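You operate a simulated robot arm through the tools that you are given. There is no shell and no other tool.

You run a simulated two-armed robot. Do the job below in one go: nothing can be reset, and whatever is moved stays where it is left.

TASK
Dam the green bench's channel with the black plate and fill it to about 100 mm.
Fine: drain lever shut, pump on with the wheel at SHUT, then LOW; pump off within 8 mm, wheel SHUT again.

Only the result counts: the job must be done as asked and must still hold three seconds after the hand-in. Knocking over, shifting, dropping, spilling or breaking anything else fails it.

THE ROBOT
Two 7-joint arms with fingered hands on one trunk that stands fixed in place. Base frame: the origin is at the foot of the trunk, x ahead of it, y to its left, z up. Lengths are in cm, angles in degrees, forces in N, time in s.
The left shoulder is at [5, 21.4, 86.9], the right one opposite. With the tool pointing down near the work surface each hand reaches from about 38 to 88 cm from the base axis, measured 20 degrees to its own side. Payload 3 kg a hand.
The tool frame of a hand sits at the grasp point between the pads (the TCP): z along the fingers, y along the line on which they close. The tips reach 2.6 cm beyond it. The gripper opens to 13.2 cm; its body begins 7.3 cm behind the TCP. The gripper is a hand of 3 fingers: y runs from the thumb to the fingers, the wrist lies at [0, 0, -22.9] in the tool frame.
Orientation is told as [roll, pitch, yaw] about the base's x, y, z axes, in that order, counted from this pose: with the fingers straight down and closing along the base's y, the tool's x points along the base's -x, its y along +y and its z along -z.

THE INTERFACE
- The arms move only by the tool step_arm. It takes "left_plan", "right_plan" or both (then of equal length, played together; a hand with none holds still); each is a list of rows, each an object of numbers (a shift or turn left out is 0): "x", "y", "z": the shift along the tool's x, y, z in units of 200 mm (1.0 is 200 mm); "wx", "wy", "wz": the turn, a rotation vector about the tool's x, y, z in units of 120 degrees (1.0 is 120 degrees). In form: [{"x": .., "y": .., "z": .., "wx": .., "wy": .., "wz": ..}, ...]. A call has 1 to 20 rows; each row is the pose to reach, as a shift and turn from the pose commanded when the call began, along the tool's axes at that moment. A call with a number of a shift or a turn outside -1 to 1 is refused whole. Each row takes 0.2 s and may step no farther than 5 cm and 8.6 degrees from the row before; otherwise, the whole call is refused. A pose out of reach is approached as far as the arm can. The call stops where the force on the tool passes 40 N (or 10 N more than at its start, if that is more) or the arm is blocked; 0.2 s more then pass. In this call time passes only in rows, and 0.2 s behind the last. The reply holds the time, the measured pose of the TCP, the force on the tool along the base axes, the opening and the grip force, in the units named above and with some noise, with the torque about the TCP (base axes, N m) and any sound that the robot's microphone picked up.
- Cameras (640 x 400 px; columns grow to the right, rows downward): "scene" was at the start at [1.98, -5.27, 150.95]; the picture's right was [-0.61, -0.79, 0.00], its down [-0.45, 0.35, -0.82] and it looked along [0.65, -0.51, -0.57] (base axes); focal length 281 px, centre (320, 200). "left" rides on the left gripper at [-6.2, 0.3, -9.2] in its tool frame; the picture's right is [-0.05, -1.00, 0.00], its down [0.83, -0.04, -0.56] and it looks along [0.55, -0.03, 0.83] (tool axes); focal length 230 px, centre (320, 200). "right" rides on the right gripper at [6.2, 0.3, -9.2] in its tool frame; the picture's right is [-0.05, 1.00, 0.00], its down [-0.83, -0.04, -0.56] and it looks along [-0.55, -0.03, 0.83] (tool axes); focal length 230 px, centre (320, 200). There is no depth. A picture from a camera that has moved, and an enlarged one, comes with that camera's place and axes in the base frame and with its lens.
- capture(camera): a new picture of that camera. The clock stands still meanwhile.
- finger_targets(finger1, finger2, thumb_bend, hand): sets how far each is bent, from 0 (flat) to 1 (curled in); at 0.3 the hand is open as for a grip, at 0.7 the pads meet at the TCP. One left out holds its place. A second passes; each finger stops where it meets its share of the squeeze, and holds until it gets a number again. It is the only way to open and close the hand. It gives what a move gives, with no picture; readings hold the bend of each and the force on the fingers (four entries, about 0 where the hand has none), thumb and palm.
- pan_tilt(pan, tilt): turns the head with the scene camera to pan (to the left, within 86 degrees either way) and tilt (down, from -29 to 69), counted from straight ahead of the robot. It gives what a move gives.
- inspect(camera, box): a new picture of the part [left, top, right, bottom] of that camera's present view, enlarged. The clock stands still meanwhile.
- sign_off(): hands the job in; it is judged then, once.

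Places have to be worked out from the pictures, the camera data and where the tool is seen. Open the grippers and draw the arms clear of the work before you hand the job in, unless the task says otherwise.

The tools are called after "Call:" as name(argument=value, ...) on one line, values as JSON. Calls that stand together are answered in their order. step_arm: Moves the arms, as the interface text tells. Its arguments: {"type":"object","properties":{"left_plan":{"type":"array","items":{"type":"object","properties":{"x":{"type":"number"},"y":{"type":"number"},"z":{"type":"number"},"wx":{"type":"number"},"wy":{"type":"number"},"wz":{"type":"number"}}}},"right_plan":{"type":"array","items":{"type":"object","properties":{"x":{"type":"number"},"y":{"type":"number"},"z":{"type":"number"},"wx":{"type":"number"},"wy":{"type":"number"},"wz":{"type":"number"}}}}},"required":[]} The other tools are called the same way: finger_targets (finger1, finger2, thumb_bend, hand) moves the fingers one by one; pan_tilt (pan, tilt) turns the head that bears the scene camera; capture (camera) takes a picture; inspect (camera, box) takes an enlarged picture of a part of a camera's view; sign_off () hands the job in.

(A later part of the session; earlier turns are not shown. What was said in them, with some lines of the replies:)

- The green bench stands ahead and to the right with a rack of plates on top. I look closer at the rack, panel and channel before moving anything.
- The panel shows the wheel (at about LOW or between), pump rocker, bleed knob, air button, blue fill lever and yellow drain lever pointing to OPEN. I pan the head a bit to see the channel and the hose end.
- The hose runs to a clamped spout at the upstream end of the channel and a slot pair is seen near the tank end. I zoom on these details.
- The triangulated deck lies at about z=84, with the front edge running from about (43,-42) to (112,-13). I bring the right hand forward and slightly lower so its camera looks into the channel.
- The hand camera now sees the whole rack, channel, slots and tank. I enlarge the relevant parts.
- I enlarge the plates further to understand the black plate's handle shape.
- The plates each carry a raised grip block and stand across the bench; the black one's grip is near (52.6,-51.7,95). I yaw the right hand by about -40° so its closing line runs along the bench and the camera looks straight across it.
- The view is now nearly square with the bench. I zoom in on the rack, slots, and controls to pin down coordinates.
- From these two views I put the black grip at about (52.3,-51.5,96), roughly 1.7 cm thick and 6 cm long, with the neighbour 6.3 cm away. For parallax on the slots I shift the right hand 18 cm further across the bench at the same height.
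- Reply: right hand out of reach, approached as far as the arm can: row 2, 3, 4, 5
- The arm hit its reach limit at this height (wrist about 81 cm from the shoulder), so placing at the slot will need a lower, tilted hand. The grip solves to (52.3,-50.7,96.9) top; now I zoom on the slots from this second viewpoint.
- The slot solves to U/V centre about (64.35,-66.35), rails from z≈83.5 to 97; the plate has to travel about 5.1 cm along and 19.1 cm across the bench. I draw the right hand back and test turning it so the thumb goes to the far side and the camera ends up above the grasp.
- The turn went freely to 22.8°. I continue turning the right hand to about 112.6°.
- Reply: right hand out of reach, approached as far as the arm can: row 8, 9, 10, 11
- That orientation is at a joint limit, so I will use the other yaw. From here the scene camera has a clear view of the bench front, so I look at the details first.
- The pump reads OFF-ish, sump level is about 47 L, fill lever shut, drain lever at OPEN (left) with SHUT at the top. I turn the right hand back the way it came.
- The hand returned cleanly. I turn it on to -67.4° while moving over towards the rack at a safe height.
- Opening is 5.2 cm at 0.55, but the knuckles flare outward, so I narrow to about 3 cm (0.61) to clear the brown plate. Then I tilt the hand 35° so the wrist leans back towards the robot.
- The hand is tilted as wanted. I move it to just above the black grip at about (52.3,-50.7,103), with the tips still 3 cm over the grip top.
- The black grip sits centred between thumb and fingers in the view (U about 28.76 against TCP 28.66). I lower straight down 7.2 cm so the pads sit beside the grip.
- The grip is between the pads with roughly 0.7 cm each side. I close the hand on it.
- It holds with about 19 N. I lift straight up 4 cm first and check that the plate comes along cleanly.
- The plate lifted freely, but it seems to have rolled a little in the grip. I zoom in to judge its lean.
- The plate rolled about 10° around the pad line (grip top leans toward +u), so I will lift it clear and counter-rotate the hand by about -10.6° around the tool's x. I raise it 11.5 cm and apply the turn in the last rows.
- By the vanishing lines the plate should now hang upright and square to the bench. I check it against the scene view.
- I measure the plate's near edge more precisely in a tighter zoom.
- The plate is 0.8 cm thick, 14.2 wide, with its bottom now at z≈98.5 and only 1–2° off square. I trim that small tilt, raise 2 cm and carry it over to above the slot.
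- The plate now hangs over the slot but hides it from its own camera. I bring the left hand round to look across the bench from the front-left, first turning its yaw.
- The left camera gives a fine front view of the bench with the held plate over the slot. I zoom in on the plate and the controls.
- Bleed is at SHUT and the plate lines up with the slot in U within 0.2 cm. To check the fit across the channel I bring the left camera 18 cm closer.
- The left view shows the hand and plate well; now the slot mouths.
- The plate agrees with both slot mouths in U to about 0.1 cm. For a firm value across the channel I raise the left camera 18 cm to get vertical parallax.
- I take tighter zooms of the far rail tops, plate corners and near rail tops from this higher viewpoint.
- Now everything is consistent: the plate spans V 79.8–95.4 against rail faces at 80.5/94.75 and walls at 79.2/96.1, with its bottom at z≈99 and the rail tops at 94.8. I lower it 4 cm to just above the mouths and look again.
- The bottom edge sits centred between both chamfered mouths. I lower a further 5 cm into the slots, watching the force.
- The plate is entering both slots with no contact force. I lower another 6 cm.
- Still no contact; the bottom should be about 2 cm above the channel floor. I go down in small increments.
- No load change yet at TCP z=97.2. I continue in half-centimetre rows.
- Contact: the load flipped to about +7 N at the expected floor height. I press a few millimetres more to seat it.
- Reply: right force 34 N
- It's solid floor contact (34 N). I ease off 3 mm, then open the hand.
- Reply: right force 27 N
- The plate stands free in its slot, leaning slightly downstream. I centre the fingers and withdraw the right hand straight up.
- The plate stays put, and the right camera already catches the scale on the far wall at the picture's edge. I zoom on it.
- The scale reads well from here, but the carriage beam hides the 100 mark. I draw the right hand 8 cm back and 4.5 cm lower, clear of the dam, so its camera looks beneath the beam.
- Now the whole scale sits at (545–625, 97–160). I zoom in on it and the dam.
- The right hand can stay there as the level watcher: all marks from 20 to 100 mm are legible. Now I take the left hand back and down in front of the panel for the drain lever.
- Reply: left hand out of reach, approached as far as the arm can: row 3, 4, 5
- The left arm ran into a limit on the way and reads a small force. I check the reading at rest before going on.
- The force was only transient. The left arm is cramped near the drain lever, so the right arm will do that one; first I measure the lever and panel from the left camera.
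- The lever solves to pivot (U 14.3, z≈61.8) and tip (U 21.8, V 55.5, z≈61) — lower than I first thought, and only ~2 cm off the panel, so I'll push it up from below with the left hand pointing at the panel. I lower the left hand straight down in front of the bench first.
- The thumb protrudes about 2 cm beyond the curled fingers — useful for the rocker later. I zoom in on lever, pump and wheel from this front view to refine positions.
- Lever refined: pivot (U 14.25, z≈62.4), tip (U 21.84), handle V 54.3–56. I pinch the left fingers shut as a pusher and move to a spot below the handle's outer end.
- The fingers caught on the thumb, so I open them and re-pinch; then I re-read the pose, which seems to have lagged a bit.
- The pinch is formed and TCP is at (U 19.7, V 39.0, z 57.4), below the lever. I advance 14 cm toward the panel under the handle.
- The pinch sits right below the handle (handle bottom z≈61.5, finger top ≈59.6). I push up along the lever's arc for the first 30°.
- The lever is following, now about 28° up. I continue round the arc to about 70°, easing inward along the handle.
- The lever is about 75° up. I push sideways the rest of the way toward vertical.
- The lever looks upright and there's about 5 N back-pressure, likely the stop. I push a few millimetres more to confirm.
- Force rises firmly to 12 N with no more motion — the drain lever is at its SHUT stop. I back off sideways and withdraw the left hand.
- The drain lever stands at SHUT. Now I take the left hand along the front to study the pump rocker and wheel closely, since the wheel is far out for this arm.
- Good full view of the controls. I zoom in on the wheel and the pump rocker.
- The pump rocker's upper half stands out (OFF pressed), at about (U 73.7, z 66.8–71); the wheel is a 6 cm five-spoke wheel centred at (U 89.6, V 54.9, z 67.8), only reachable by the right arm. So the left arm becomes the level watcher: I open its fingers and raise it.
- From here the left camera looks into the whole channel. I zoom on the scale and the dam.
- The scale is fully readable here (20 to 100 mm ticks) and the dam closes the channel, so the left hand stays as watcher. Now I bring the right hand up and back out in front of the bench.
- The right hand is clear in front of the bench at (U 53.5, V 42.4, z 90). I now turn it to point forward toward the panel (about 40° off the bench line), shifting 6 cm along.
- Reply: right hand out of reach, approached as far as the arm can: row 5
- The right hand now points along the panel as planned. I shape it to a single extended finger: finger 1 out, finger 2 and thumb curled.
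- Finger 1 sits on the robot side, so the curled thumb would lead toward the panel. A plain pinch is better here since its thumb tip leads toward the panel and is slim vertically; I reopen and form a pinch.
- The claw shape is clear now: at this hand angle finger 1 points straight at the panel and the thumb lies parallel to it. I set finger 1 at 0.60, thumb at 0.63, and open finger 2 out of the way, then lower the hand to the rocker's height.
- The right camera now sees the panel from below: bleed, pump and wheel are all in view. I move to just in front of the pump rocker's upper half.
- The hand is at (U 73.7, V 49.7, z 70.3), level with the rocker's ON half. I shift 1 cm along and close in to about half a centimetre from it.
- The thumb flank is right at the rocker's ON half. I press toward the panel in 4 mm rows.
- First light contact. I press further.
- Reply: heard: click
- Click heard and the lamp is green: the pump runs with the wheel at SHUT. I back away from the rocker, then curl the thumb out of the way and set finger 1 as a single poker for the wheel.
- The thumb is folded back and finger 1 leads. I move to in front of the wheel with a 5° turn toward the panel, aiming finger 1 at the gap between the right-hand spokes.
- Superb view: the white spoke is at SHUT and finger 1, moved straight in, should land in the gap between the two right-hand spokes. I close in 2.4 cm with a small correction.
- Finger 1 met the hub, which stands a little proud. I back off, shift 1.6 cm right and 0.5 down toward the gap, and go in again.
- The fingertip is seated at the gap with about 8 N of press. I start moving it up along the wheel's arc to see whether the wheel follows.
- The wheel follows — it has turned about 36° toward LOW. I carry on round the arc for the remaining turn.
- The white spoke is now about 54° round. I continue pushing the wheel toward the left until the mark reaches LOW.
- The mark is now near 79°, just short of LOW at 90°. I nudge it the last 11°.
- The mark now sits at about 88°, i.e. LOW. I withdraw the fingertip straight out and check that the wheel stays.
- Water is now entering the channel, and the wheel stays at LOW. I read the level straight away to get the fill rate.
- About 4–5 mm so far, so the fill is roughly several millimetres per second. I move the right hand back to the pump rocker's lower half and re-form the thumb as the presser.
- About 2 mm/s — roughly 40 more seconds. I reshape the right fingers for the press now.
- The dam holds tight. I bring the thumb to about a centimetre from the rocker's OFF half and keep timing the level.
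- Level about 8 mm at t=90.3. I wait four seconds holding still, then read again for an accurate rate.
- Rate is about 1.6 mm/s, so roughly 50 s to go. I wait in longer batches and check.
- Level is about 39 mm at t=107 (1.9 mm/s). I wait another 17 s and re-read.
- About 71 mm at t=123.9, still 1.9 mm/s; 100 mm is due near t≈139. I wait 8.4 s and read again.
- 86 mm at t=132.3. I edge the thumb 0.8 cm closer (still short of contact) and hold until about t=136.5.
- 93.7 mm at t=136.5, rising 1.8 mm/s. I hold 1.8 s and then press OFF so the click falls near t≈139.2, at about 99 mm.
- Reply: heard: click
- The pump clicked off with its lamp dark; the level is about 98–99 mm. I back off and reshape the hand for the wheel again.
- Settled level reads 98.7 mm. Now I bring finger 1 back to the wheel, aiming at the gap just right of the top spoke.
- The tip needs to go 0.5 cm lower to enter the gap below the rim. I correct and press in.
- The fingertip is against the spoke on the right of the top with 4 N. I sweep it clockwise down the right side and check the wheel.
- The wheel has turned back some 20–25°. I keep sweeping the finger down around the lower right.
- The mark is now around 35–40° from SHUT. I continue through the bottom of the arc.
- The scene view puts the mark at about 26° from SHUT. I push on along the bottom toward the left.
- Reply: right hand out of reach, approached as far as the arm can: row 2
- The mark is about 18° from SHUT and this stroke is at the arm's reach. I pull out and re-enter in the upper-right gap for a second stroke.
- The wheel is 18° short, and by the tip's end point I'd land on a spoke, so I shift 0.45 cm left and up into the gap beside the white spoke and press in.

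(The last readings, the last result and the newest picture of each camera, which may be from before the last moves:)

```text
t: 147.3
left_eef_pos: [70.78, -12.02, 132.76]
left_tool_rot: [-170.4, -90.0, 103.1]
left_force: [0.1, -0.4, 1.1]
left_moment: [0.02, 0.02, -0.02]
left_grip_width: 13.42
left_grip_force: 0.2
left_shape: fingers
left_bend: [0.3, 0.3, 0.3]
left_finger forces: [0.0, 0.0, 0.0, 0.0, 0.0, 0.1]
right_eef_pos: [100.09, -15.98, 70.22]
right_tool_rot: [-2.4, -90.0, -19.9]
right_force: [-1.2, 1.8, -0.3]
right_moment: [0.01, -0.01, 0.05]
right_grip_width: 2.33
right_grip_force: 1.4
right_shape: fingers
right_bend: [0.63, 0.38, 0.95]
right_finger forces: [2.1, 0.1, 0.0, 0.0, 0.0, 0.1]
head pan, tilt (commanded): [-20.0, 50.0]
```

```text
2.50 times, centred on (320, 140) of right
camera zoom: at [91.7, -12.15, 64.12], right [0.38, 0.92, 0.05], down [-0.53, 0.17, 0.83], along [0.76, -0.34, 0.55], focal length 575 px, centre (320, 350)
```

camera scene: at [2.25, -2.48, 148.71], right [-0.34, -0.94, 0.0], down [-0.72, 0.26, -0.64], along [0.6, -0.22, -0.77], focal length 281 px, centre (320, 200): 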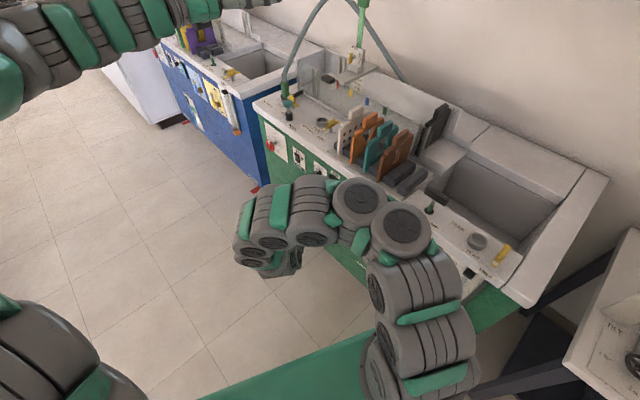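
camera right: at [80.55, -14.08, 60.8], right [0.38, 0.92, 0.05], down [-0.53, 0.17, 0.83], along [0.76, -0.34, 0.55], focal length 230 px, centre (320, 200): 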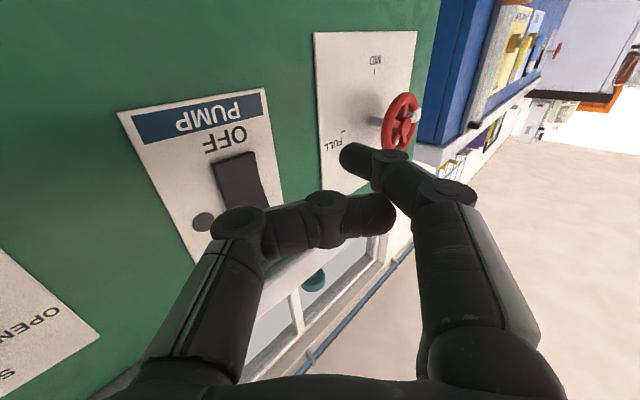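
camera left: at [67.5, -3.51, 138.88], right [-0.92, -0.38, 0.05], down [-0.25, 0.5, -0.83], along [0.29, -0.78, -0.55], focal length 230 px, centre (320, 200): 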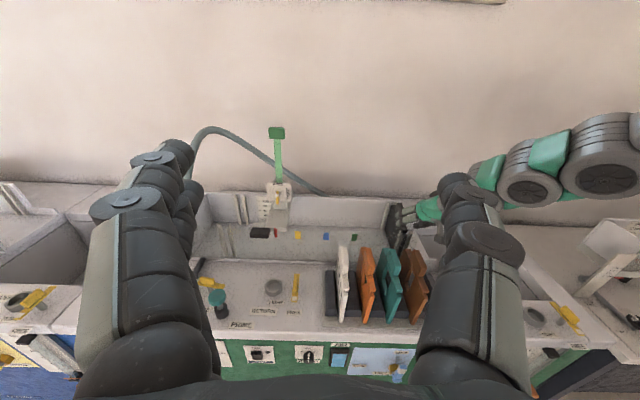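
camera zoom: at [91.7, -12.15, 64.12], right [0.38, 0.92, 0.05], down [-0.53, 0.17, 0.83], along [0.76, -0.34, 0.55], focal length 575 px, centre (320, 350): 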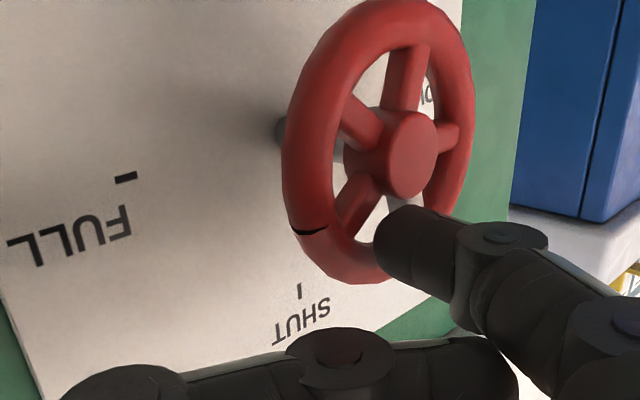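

It's in the right gap now. I press slightly deeper and sweep clockwise in small steps.

Call:
step_arm(right_plan=[{"x": 0.0025, "y": -0.0277, "z": 0.0005}, {"x": 0.0149, "y": -0.0384, "z": -0.0102}, {"x": 0.0308, "y": -0.0464, "z": -0.0182}])

Call:
inspect(camera="right", box=[240, 60, 400, 220])

Call:
inspect(camera="scene", box=[250, 125, 298, 160])

```text
t: 148.1
left_eef_pos: [70.72, -11.98, 132.79]
left_tool_rot: [137.2, -90.0, 155.6]
left_force: [-0.4, -0.7, -0.2]
left_moment: [-0.03, 0.01, -0.02]
left_grip_width: 13.4
left_grip_force: 0.1
left_shape: fingers
left_bend: [0.3, 0.3, 0.3]
left_finger forces: [0.0, 0.0, 0.1, 0.0, 0.0, 0.0]
right_eef_pos: [99.43, -16.78, 69.62]
right_tool_rot: [119.2, -90.0, -141.6]
right_force: [-2.0, 5.3, 3.3]
right_moment: [0.11, -0.09, 0.19]
right_grip_width: 2.49
right_grip_force: 2.9
right_shape: fingers
right_bend: [0.6, 0.38, 0.95]
right_finger forces: [5.7, 0.0, 0.0, 0.0, 0.1, 0.1]
head pan, tilt (commanded): [-20.0, 50.0]
```

```text
2.50 times, centred on (320, 140) of right
camera zoom: at [91.05, -12.92, 63.55], right [0.38, 0.92, 0.05], down [-0.53, 0.17, 0.83], along [0.76, -0.34, 0.55], focal length 575 px, centre (320, 350)
```

zoom: 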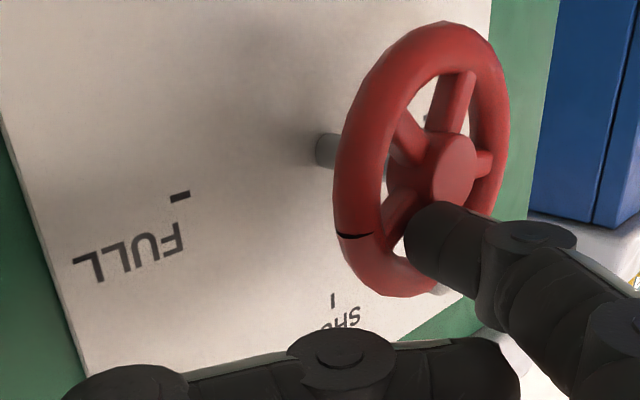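

```text
11.43 times, centred on (274, 142) of scene
camera zoom: at [2.24, -2.48, 148.71], right [-0.34, -0.94, 0.0], down [-0.72, 0.26, -0.64], along [0.6, -0.22, -0.77], focal length 3208 px, centre (846, 857)
```

zoom: 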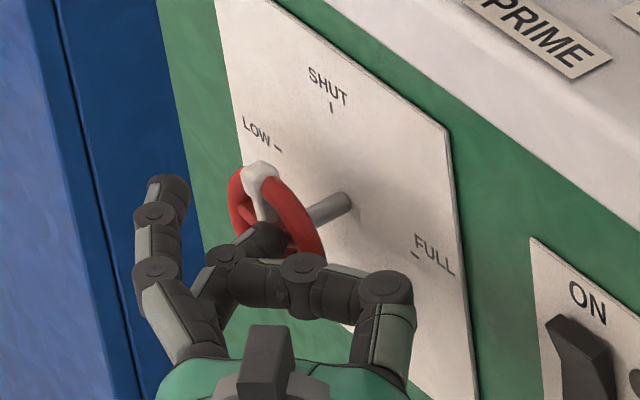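

It's engaging with about 3 N tangential. I continue the sweep downward.

Call:
step_arm(right_plan=[{"x": 0.0158, "y": -0.0114, "z": 0.0026}, {"x": 0.0352, "y": -0.0132, "z": 0.0008}])

Call:
inspect(camera="right", box=[240, 60, 400, 220])

Call:
inspect(camera="scene", box=[250, 125, 298, 160])

```text
t: 148.7
left_eef_pos: [70.72, -11.82, 132.77]
left_tool_rot: [152.0, -90.0, 140.6]
left_force: [-0.2, 0.2, 0.3]
left_moment: [-0.03, -0.02, 0.0]
left_grip_width: 13.42
left_grip_force: 0.0
left_shape: fingers
left_bend: [0.3, 0.3, 0.3]
left_finger forces: [0.0, 0.1, 0.0, 0.0, 0.1, 0.0]
right_eef_pos: [99.29, -16.85, 68.94]
right_tool_rot: [142.8, -89.9, -165.2]
right_force: [-6.1, 10.1, 5.5]
right_moment: [0.2, -0.14, 0.4]
right_grip_width: 2.47
right_grip_force: 6.1
right_shape: fingers
right_bend: [0.6, 0.38, 0.95]
right_finger forces: [11.5, 0.0, 0.0, 0.1, 0.0, 0.1]
head pan, tilt (commanded): [-20.0, 50.0]
```

```text
2.50 times, centred on (320, 140) of right
camera zoom: at [90.96, -13.17, 62.88], right [0.38, 0.92, 0.05], down [-0.53, 0.17, 0.83], along [0.76, -0.34, 0.55], focal length 575 px, centre (320, 350)
```

zoom: 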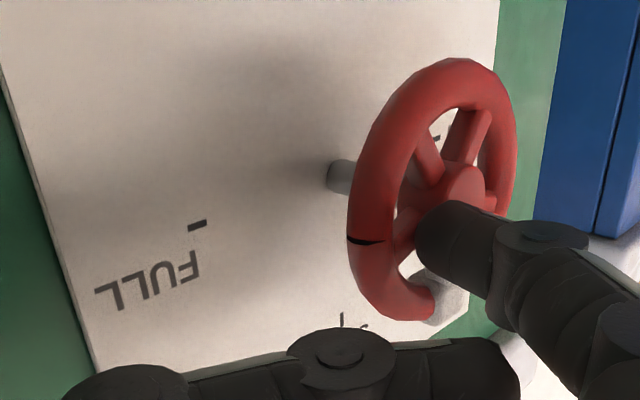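

```text
11.43 times, centred on (274, 142) of scene
camera zoom: at [2.23, -2.47, 148.71], right [-0.34, -0.94, 0.0], down [-0.72, 0.26, -0.64], along [0.6, -0.22, -0.77], focal length 3208 px, centre (846, 857)
```

zoom: 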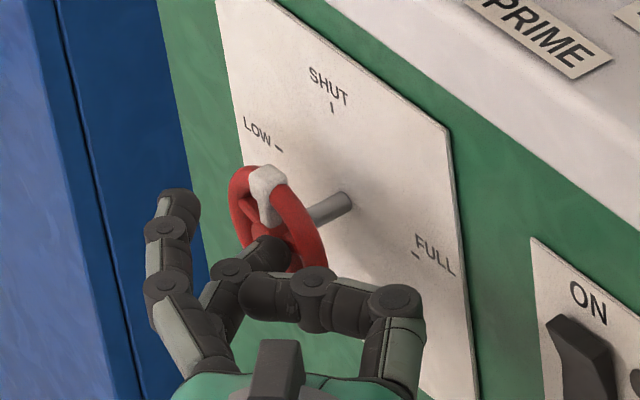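

The mark matches its original SHUT position in the scene view. I nudge a hair more to be sure it's at the stop.

Call:
step_arm(right_plan=[{"x": 0.01, "y": 0.0, "z": 0.0}, {"x": 0.018, "y": 0.001, "z": 0.001}])

Call:
inspect(camera="right", box=[240, 60, 400, 220])

Call:
inspect(camera="scene", box=[250, 125, 298, 160])

```text
t: 149.3
left_eef_pos: [70.79, -12.13, 132.69]
left_tool_rot: [163.6, -90.0, 129.0]
left_force: [-0.1, 0.0, 0.5]
left_moment: [-0.02, 0.01, 0.02]
left_grip_width: 13.42
left_grip_force: 0.0
left_shape: fingers
left_bend: [0.3, 0.3, 0.3]
left_finger forces: [0.0, 0.0, 0.0, 0.0, 0.0, 0.1]
right_eef_pos: [99.38, -16.99, 68.57]
right_tool_rot: [-177.9, -90.0, 155.6]
right_force: [-3.8, 9.7, 7.7]
right_moment: [0.21, -0.19, 0.4]
right_grip_width: 2.48
right_grip_force: 5.6
right_shape: fingers
right_bend: [0.59, 0.38, 0.95]
right_finger forces: [10.9, 0.0, 0.1, 0.0, 0.0, 0.0]
head pan, tilt (commanded): [-20.0, 50.0]
```

```text
2.50 times, centred on (320, 140) of right
camera zoom: at [90.97, -13.19, 62.52], right [0.38, 0.92, 0.05], down [-0.53, 0.17, 0.83], along [0.76, -0.34, 0.55], focal length 575 px, centre (320, 350)
```

zoom: 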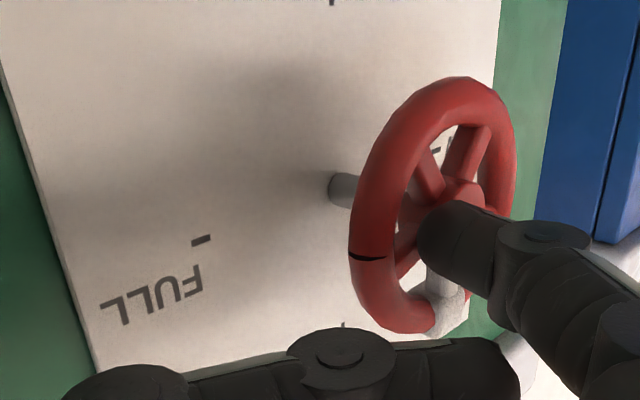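

```text
11.43 times, centred on (274, 142) of scene
camera zoom: at [2.23, -2.47, 148.71], right [-0.34, -0.94, 0.0], down [-0.72, 0.26, -0.64], along [0.6, -0.22, -0.77], focal length 3208 px, centre (846, 857)
```

zoom: 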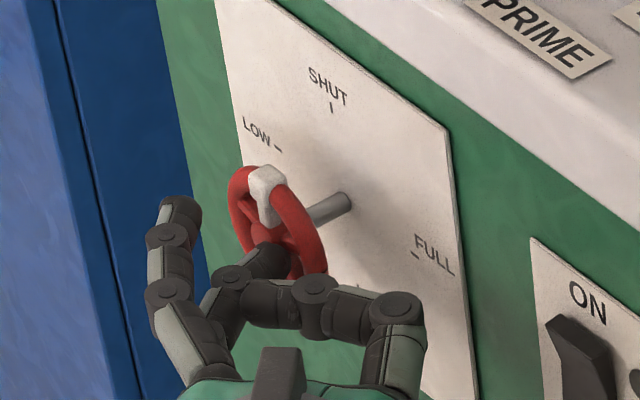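

Downward load rose to 7.7 N with no further turn — the wheel is at its SHUT stop. I relieve the pressure and withdraw the finger.

Call:
step_arm(right_plan=[{"x": -0.008, "y": 0.03, "z": -0.03}, {"x": -0.01, "y": 0.08, "z": -0.08}, {"x": -0.01, "y": 0.15, "z": -0.2}])

Call:
inspect(camera="right", box=[220, 20, 420, 180])

Call:
inspect(camera="left", box=[240, 195, 288, 225])

Call:
inspect(camera="scene", box=[250, 125, 298, 160])

```text
t: 150.1
left_eef_pos: [70.79, -12.09, 132.68]
left_tool_rot: [-154.7, -89.9, 87.3]
left_force: [0.1, 0.6, -0.4]
left_moment: [-0.02, -0.03, -0.02]
left_grip_width: 13.41
left_grip_force: 0.0
left_shape: fingers
left_bend: [0.3, 0.3, 0.3]
left_finger forces: [0.0, 0.0, 0.0, 0.0, 0.0, 0.1]
right_eef_pos: [96.74, -12.83, 68.7]
right_tool_rot: [91.1, -90.0, -113.6]
right_force: [0.1, -0.1, 0.1]
right_moment: [-0.01, 0.01, -0.02]
right_grip_width: 2.35
right_grip_force: 0.1
right_shape: fingers
right_bend: [0.63, 0.38, 0.95]
right_finger forces: [0.1, 0.0, 0.0, 0.0, 0.0, 0.0]
head pan, tilt (commanded): [-20.0, 50.0]
```

```text
2.50 times, centred on (320, 100) of right
camera zoom: at [88.43, -8.89, 62.57], right [0.38, 0.92, 0.05], down [-0.53, 0.17, 0.83], along [0.76, -0.34, 0.55], focal length 575 px, centre (320, 450)
```

zoom: 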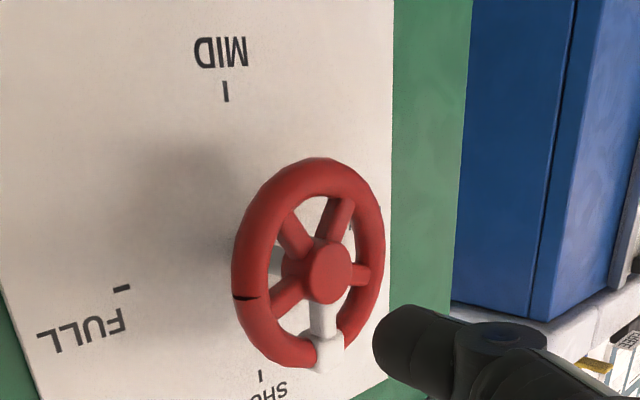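

```text
13.33 times, centred on (264, 210) of left
camera zoom: at [67.53, -3.5, 138.82], right [-0.92, -0.38, 0.05], down [-0.25, 0.5, -0.83], along [0.29, -0.78, -0.55], focal length 3068 px, centre (1067, 67)
```

zoom: 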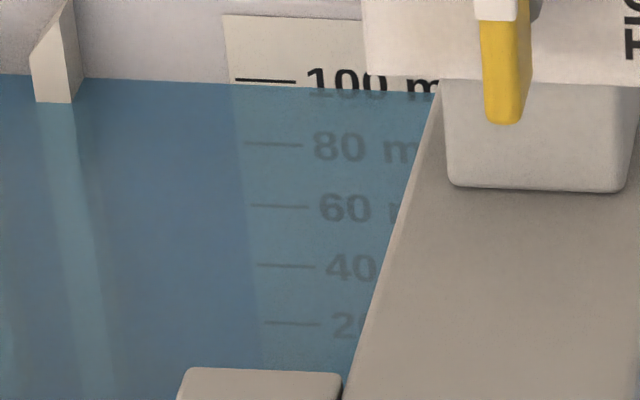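

```text
11.43 times, centred on (274, 142) of scene
camera zoom: at [2.24, -2.49, 148.71], right [-0.34, -0.94, 0.0], down [-0.72, 0.26, -0.64], along [0.6, -0.22, -0.77], focal length 3208 px, centre (846, 857)
```

zoom: 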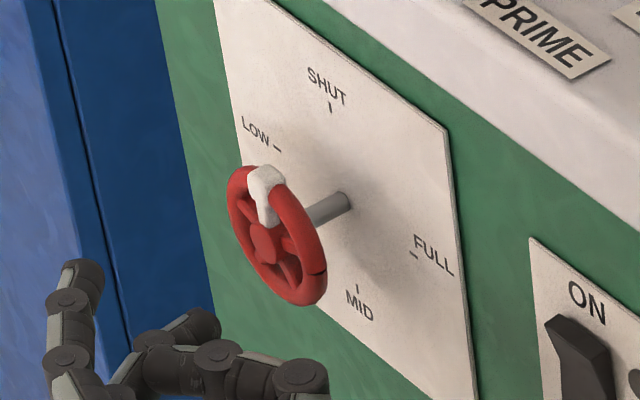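

The wheel reads SHUT, pump off, and the level holds at 98.6 mm. I withdraw the right hand from the panel, then open it.

Call:
step_arm(right_plan=[{"y": 0.01, "z": -0.19}, {"y": 0.02, "z": -0.38}, {"y": 0.03, "z": -0.56}, {"y": 0.035, "z": -0.74}])

Call:
finger_targets(hand="right", finger1=0.3, finger2=0.3, thumb_bend=0.3)

Call:
capture(camera="scene")

Call:
inspect(camera="left", box=[180, 180, 440, 290])

Call:
capture(camera="right")

```text
t: 151.1
left_eef_pos: [70.78, -12.04, 132.74]
left_tool_rot: [115.7, -90.0, 176.9]
left_force: [0.5, 0.1, -0.2]
left_moment: [0.04, 0.01, 0.0]
left_grip_width: 13.43
left_grip_force: 0.1
left_shape: fingers
left_bend: [0.3, 0.3, 0.3]
left_finger forces: [0.0, 0.1, 0.0, 0.0, 0.0, 0.0]
right_eef_pos: [83.13, -6.39, 68.81]
right_tool_rot: [42.8, -90.0, -65.1]
right_force: [-0.6, -0.1, -0.1]
right_moment: [-0.01, 0.01, -0.03]
right_grip_width: 2.34
right_grip_force: 0.0
right_shape: fingers
right_bend: [0.63, 0.38, 0.95]
right_finger forces: [0.1, 0.1, 0.1, 0.0, 0.0, 0.0]
head pan, tilt (commanded): [-20.0, 50.0]
```

```text
t: 152.1
left_eef_pos: [70.79, -12.0, 132.75]
left_tool_rot: [-147.7, -89.9, 80.4]
left_force: [-0.5, 0.2, 0.3]
left_moment: [-0.02, 0.02, -0.01]
left_grip_width: 13.39
left_grip_force: 0.0
left_shape: fingers
left_bend: [0.3, 0.3, 0.3]
left_finger forces: [0.0, 0.0, 0.1, 0.0, 0.0, 0.1]
right_eef_pos: [83.27, -6.39, 68.87]
right_tool_rot: [75.8, -89.9, -98.0]
right_force: [0.0, 1.0, -0.6]
right_moment: [0.04, 0.01, 0.01]
right_grip_width: 13.39
right_grip_force: 0.0
right_shape: fingers
right_bend: [0.3, 0.3, 0.3]
right_finger forces: [0.0, 0.0, 0.1, 0.0, 0.0, 0.0]
head pan, tilt (commanded): [-20.0, 50.0]
```

```text
taken
camera scene: at [2.25, -2.48, 148.71], right [-0.34, -0.94, 0.0], down [-0.72, 0.26, -0.64], along [0.6, -0.22, -0.77], focal length 281 px, centre (320, 200)
```

scene: 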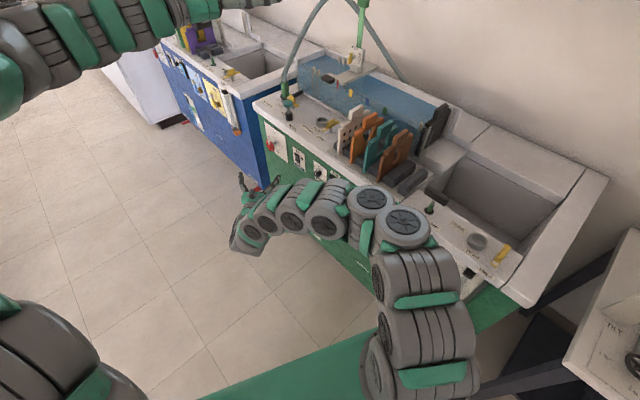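

```text
2.46 times, centred on (310, 235) of left
camera zoom: at [67.53, -3.48, 138.82], right [-0.92, -0.38, 0.05], down [-0.25, 0.5, -0.83], along [0.29, -0.78, -0.55], focal length 566 px, centre (345, 114)
```

zoom: 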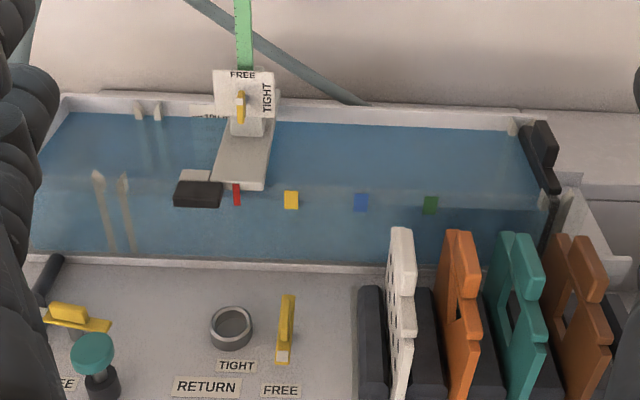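

```text
taken
camera right: at [74.93, -2.62, 62.81], right [0.38, 0.92, 0.05], down [-0.53, 0.17, 0.83], along [0.76, -0.34, 0.55], focal length 230 px, centre (320, 200)
```

right: 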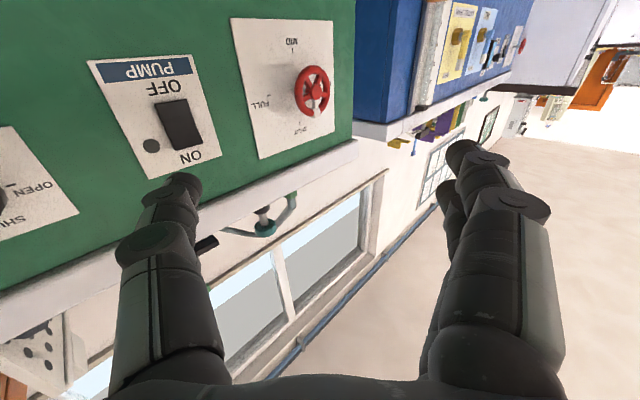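

All is as wanted: pump off, wheel SHUT, dam in place, water standing at about 99 mm. I draw both arms a bit further back and take a last look at the panel and level.

Call:
step_arm(right_plan=[{"z": -0.15}, {"z": -0.3}, {"z": -0.45}], left_plan=[{"z": -0.1}, {"z": -0.2}, {"z": -0.3}])

Call:
capture(camera="left")

Call:
inspect(camera="left", box=[200, 190, 320, 265])

Call:
inspect(camera="left", box=[190, 290, 450, 400])

Call:
capture(camera="scene")

```text
t: 152.9
left_eef_pos: [68.29, -6.51, 132.56]
left_tool_rot: [-54.4, -90.0, -13.1]
left_force: [-0.5, 0.3, 0.2]
left_moment: [0.0, -0.02, 0.02]
left_grip_width: 13.4
left_grip_force: 0.1
left_shape: fingers
left_bend: [0.3, 0.3, 0.3]
left_finger forces: [0.0, 0.0, 0.1, 0.0, 0.0, 0.1]
right_eef_pos: [74.91, -3.06, 68.71]
right_tool_rot: [-57.1, -89.9, 34.7]
right_force: [-0.3, 1.1, 0.9]
right_moment: [0.02, -0.04, 0.03]
right_grip_width: 13.42
right_grip_force: 0.0
right_shape: fingers
right_bend: [0.3, 0.3, 0.3]
right_finger forces: [0.1, 0.1, 0.0, 0.1, 0.0, 0.0]
head pan, tilt (commanded): [-20.0, 50.0]
```

```text
taken
camera left: at [65.28, 2.02, 138.65], right [-0.92, -0.38, 0.05], down [-0.25, 0.5, -0.83], along [0.29, -0.78, -0.55], focal length 230 px, centre (320, 200)
```

left: 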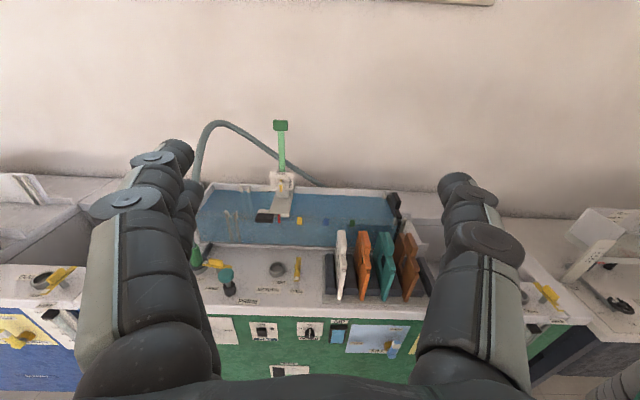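

```text
5.33 times, centred on (260, 228) of left
camera zoom: at [65.28, 2.02, 138.65], right [-0.92, -0.38, 0.05], down [-0.25, 0.5, -0.83], along [0.29, -0.78, -0.55], focal length 1227 px, centre (640, 53)
```

zoom: 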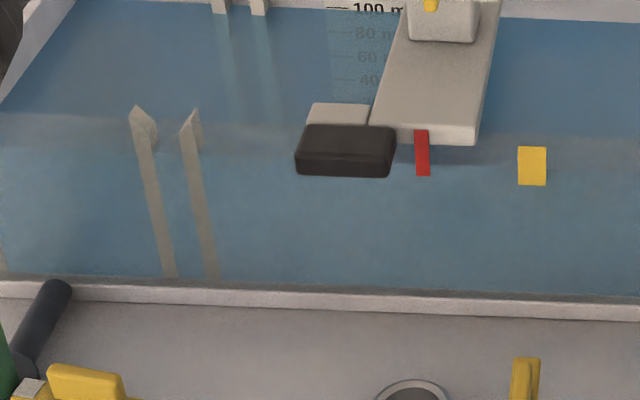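

```text
2.46 times, centred on (320, 345) of left
camera zoom: at [65.28, 2.02, 138.65], right [-0.92, -0.38, 0.05], down [-0.25, 0.5, -0.83], along [0.29, -0.78, -0.55], focal length 566 px, centre (320, -157)
```

zoom: 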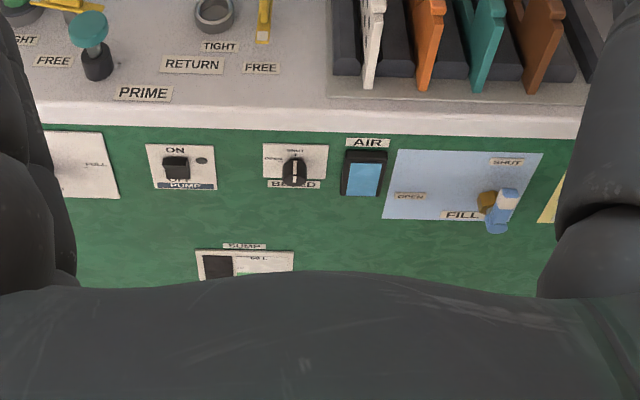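

```text
taken
camera scene: at [2.25, -2.49, 148.71], right [-0.34, -0.94, 0.0], down [-0.72, 0.26, -0.64], along [0.6, -0.22, -0.77], focal length 281 px, centre (320, 200)
```

scene: 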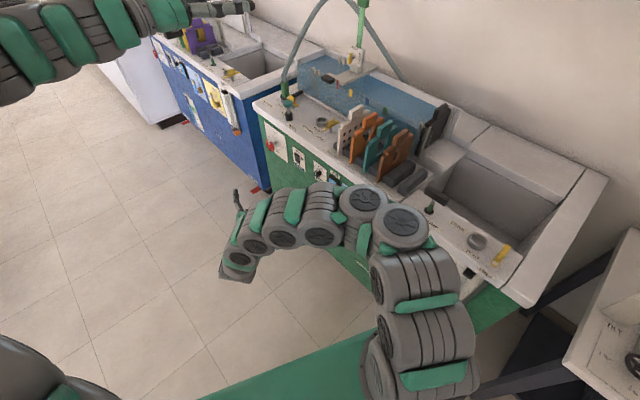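

Both hands are open and clear of the bench, the water stands steady just under the 100 mm mark, the drain lever and wheel are shut and the pump is off. I hand the job in.

Call:
sign_off()

```text
The job is handed in.
```

The job is handed in. The green bench's channel is dammed with the black plate and filled to about 98.6 mm, inside the 8 mm tolerance.

- **Dam:** the black plate is seated on the channel floor in the downstream slots. No water showed beyond it, and the level held steady from pump-off until I withdrew.
- **Drain lever:** pushed up to its SHUT stop before filling. I checked it then; it was hidden from view in the final pictures.
- **Filling:** I switched the pump on with the wheel at SHUT, then turned the wheel to LOW. The level rose at about 1.8 mm/s.
- **Finish:** the pump clicked off at about 98–99 mm with its lamp dark. I then turned the wheel back to its SHUT stop.

Nothing else on the bench was disturbed that I could see. Both hands are open and the arms are drawn back from the work.
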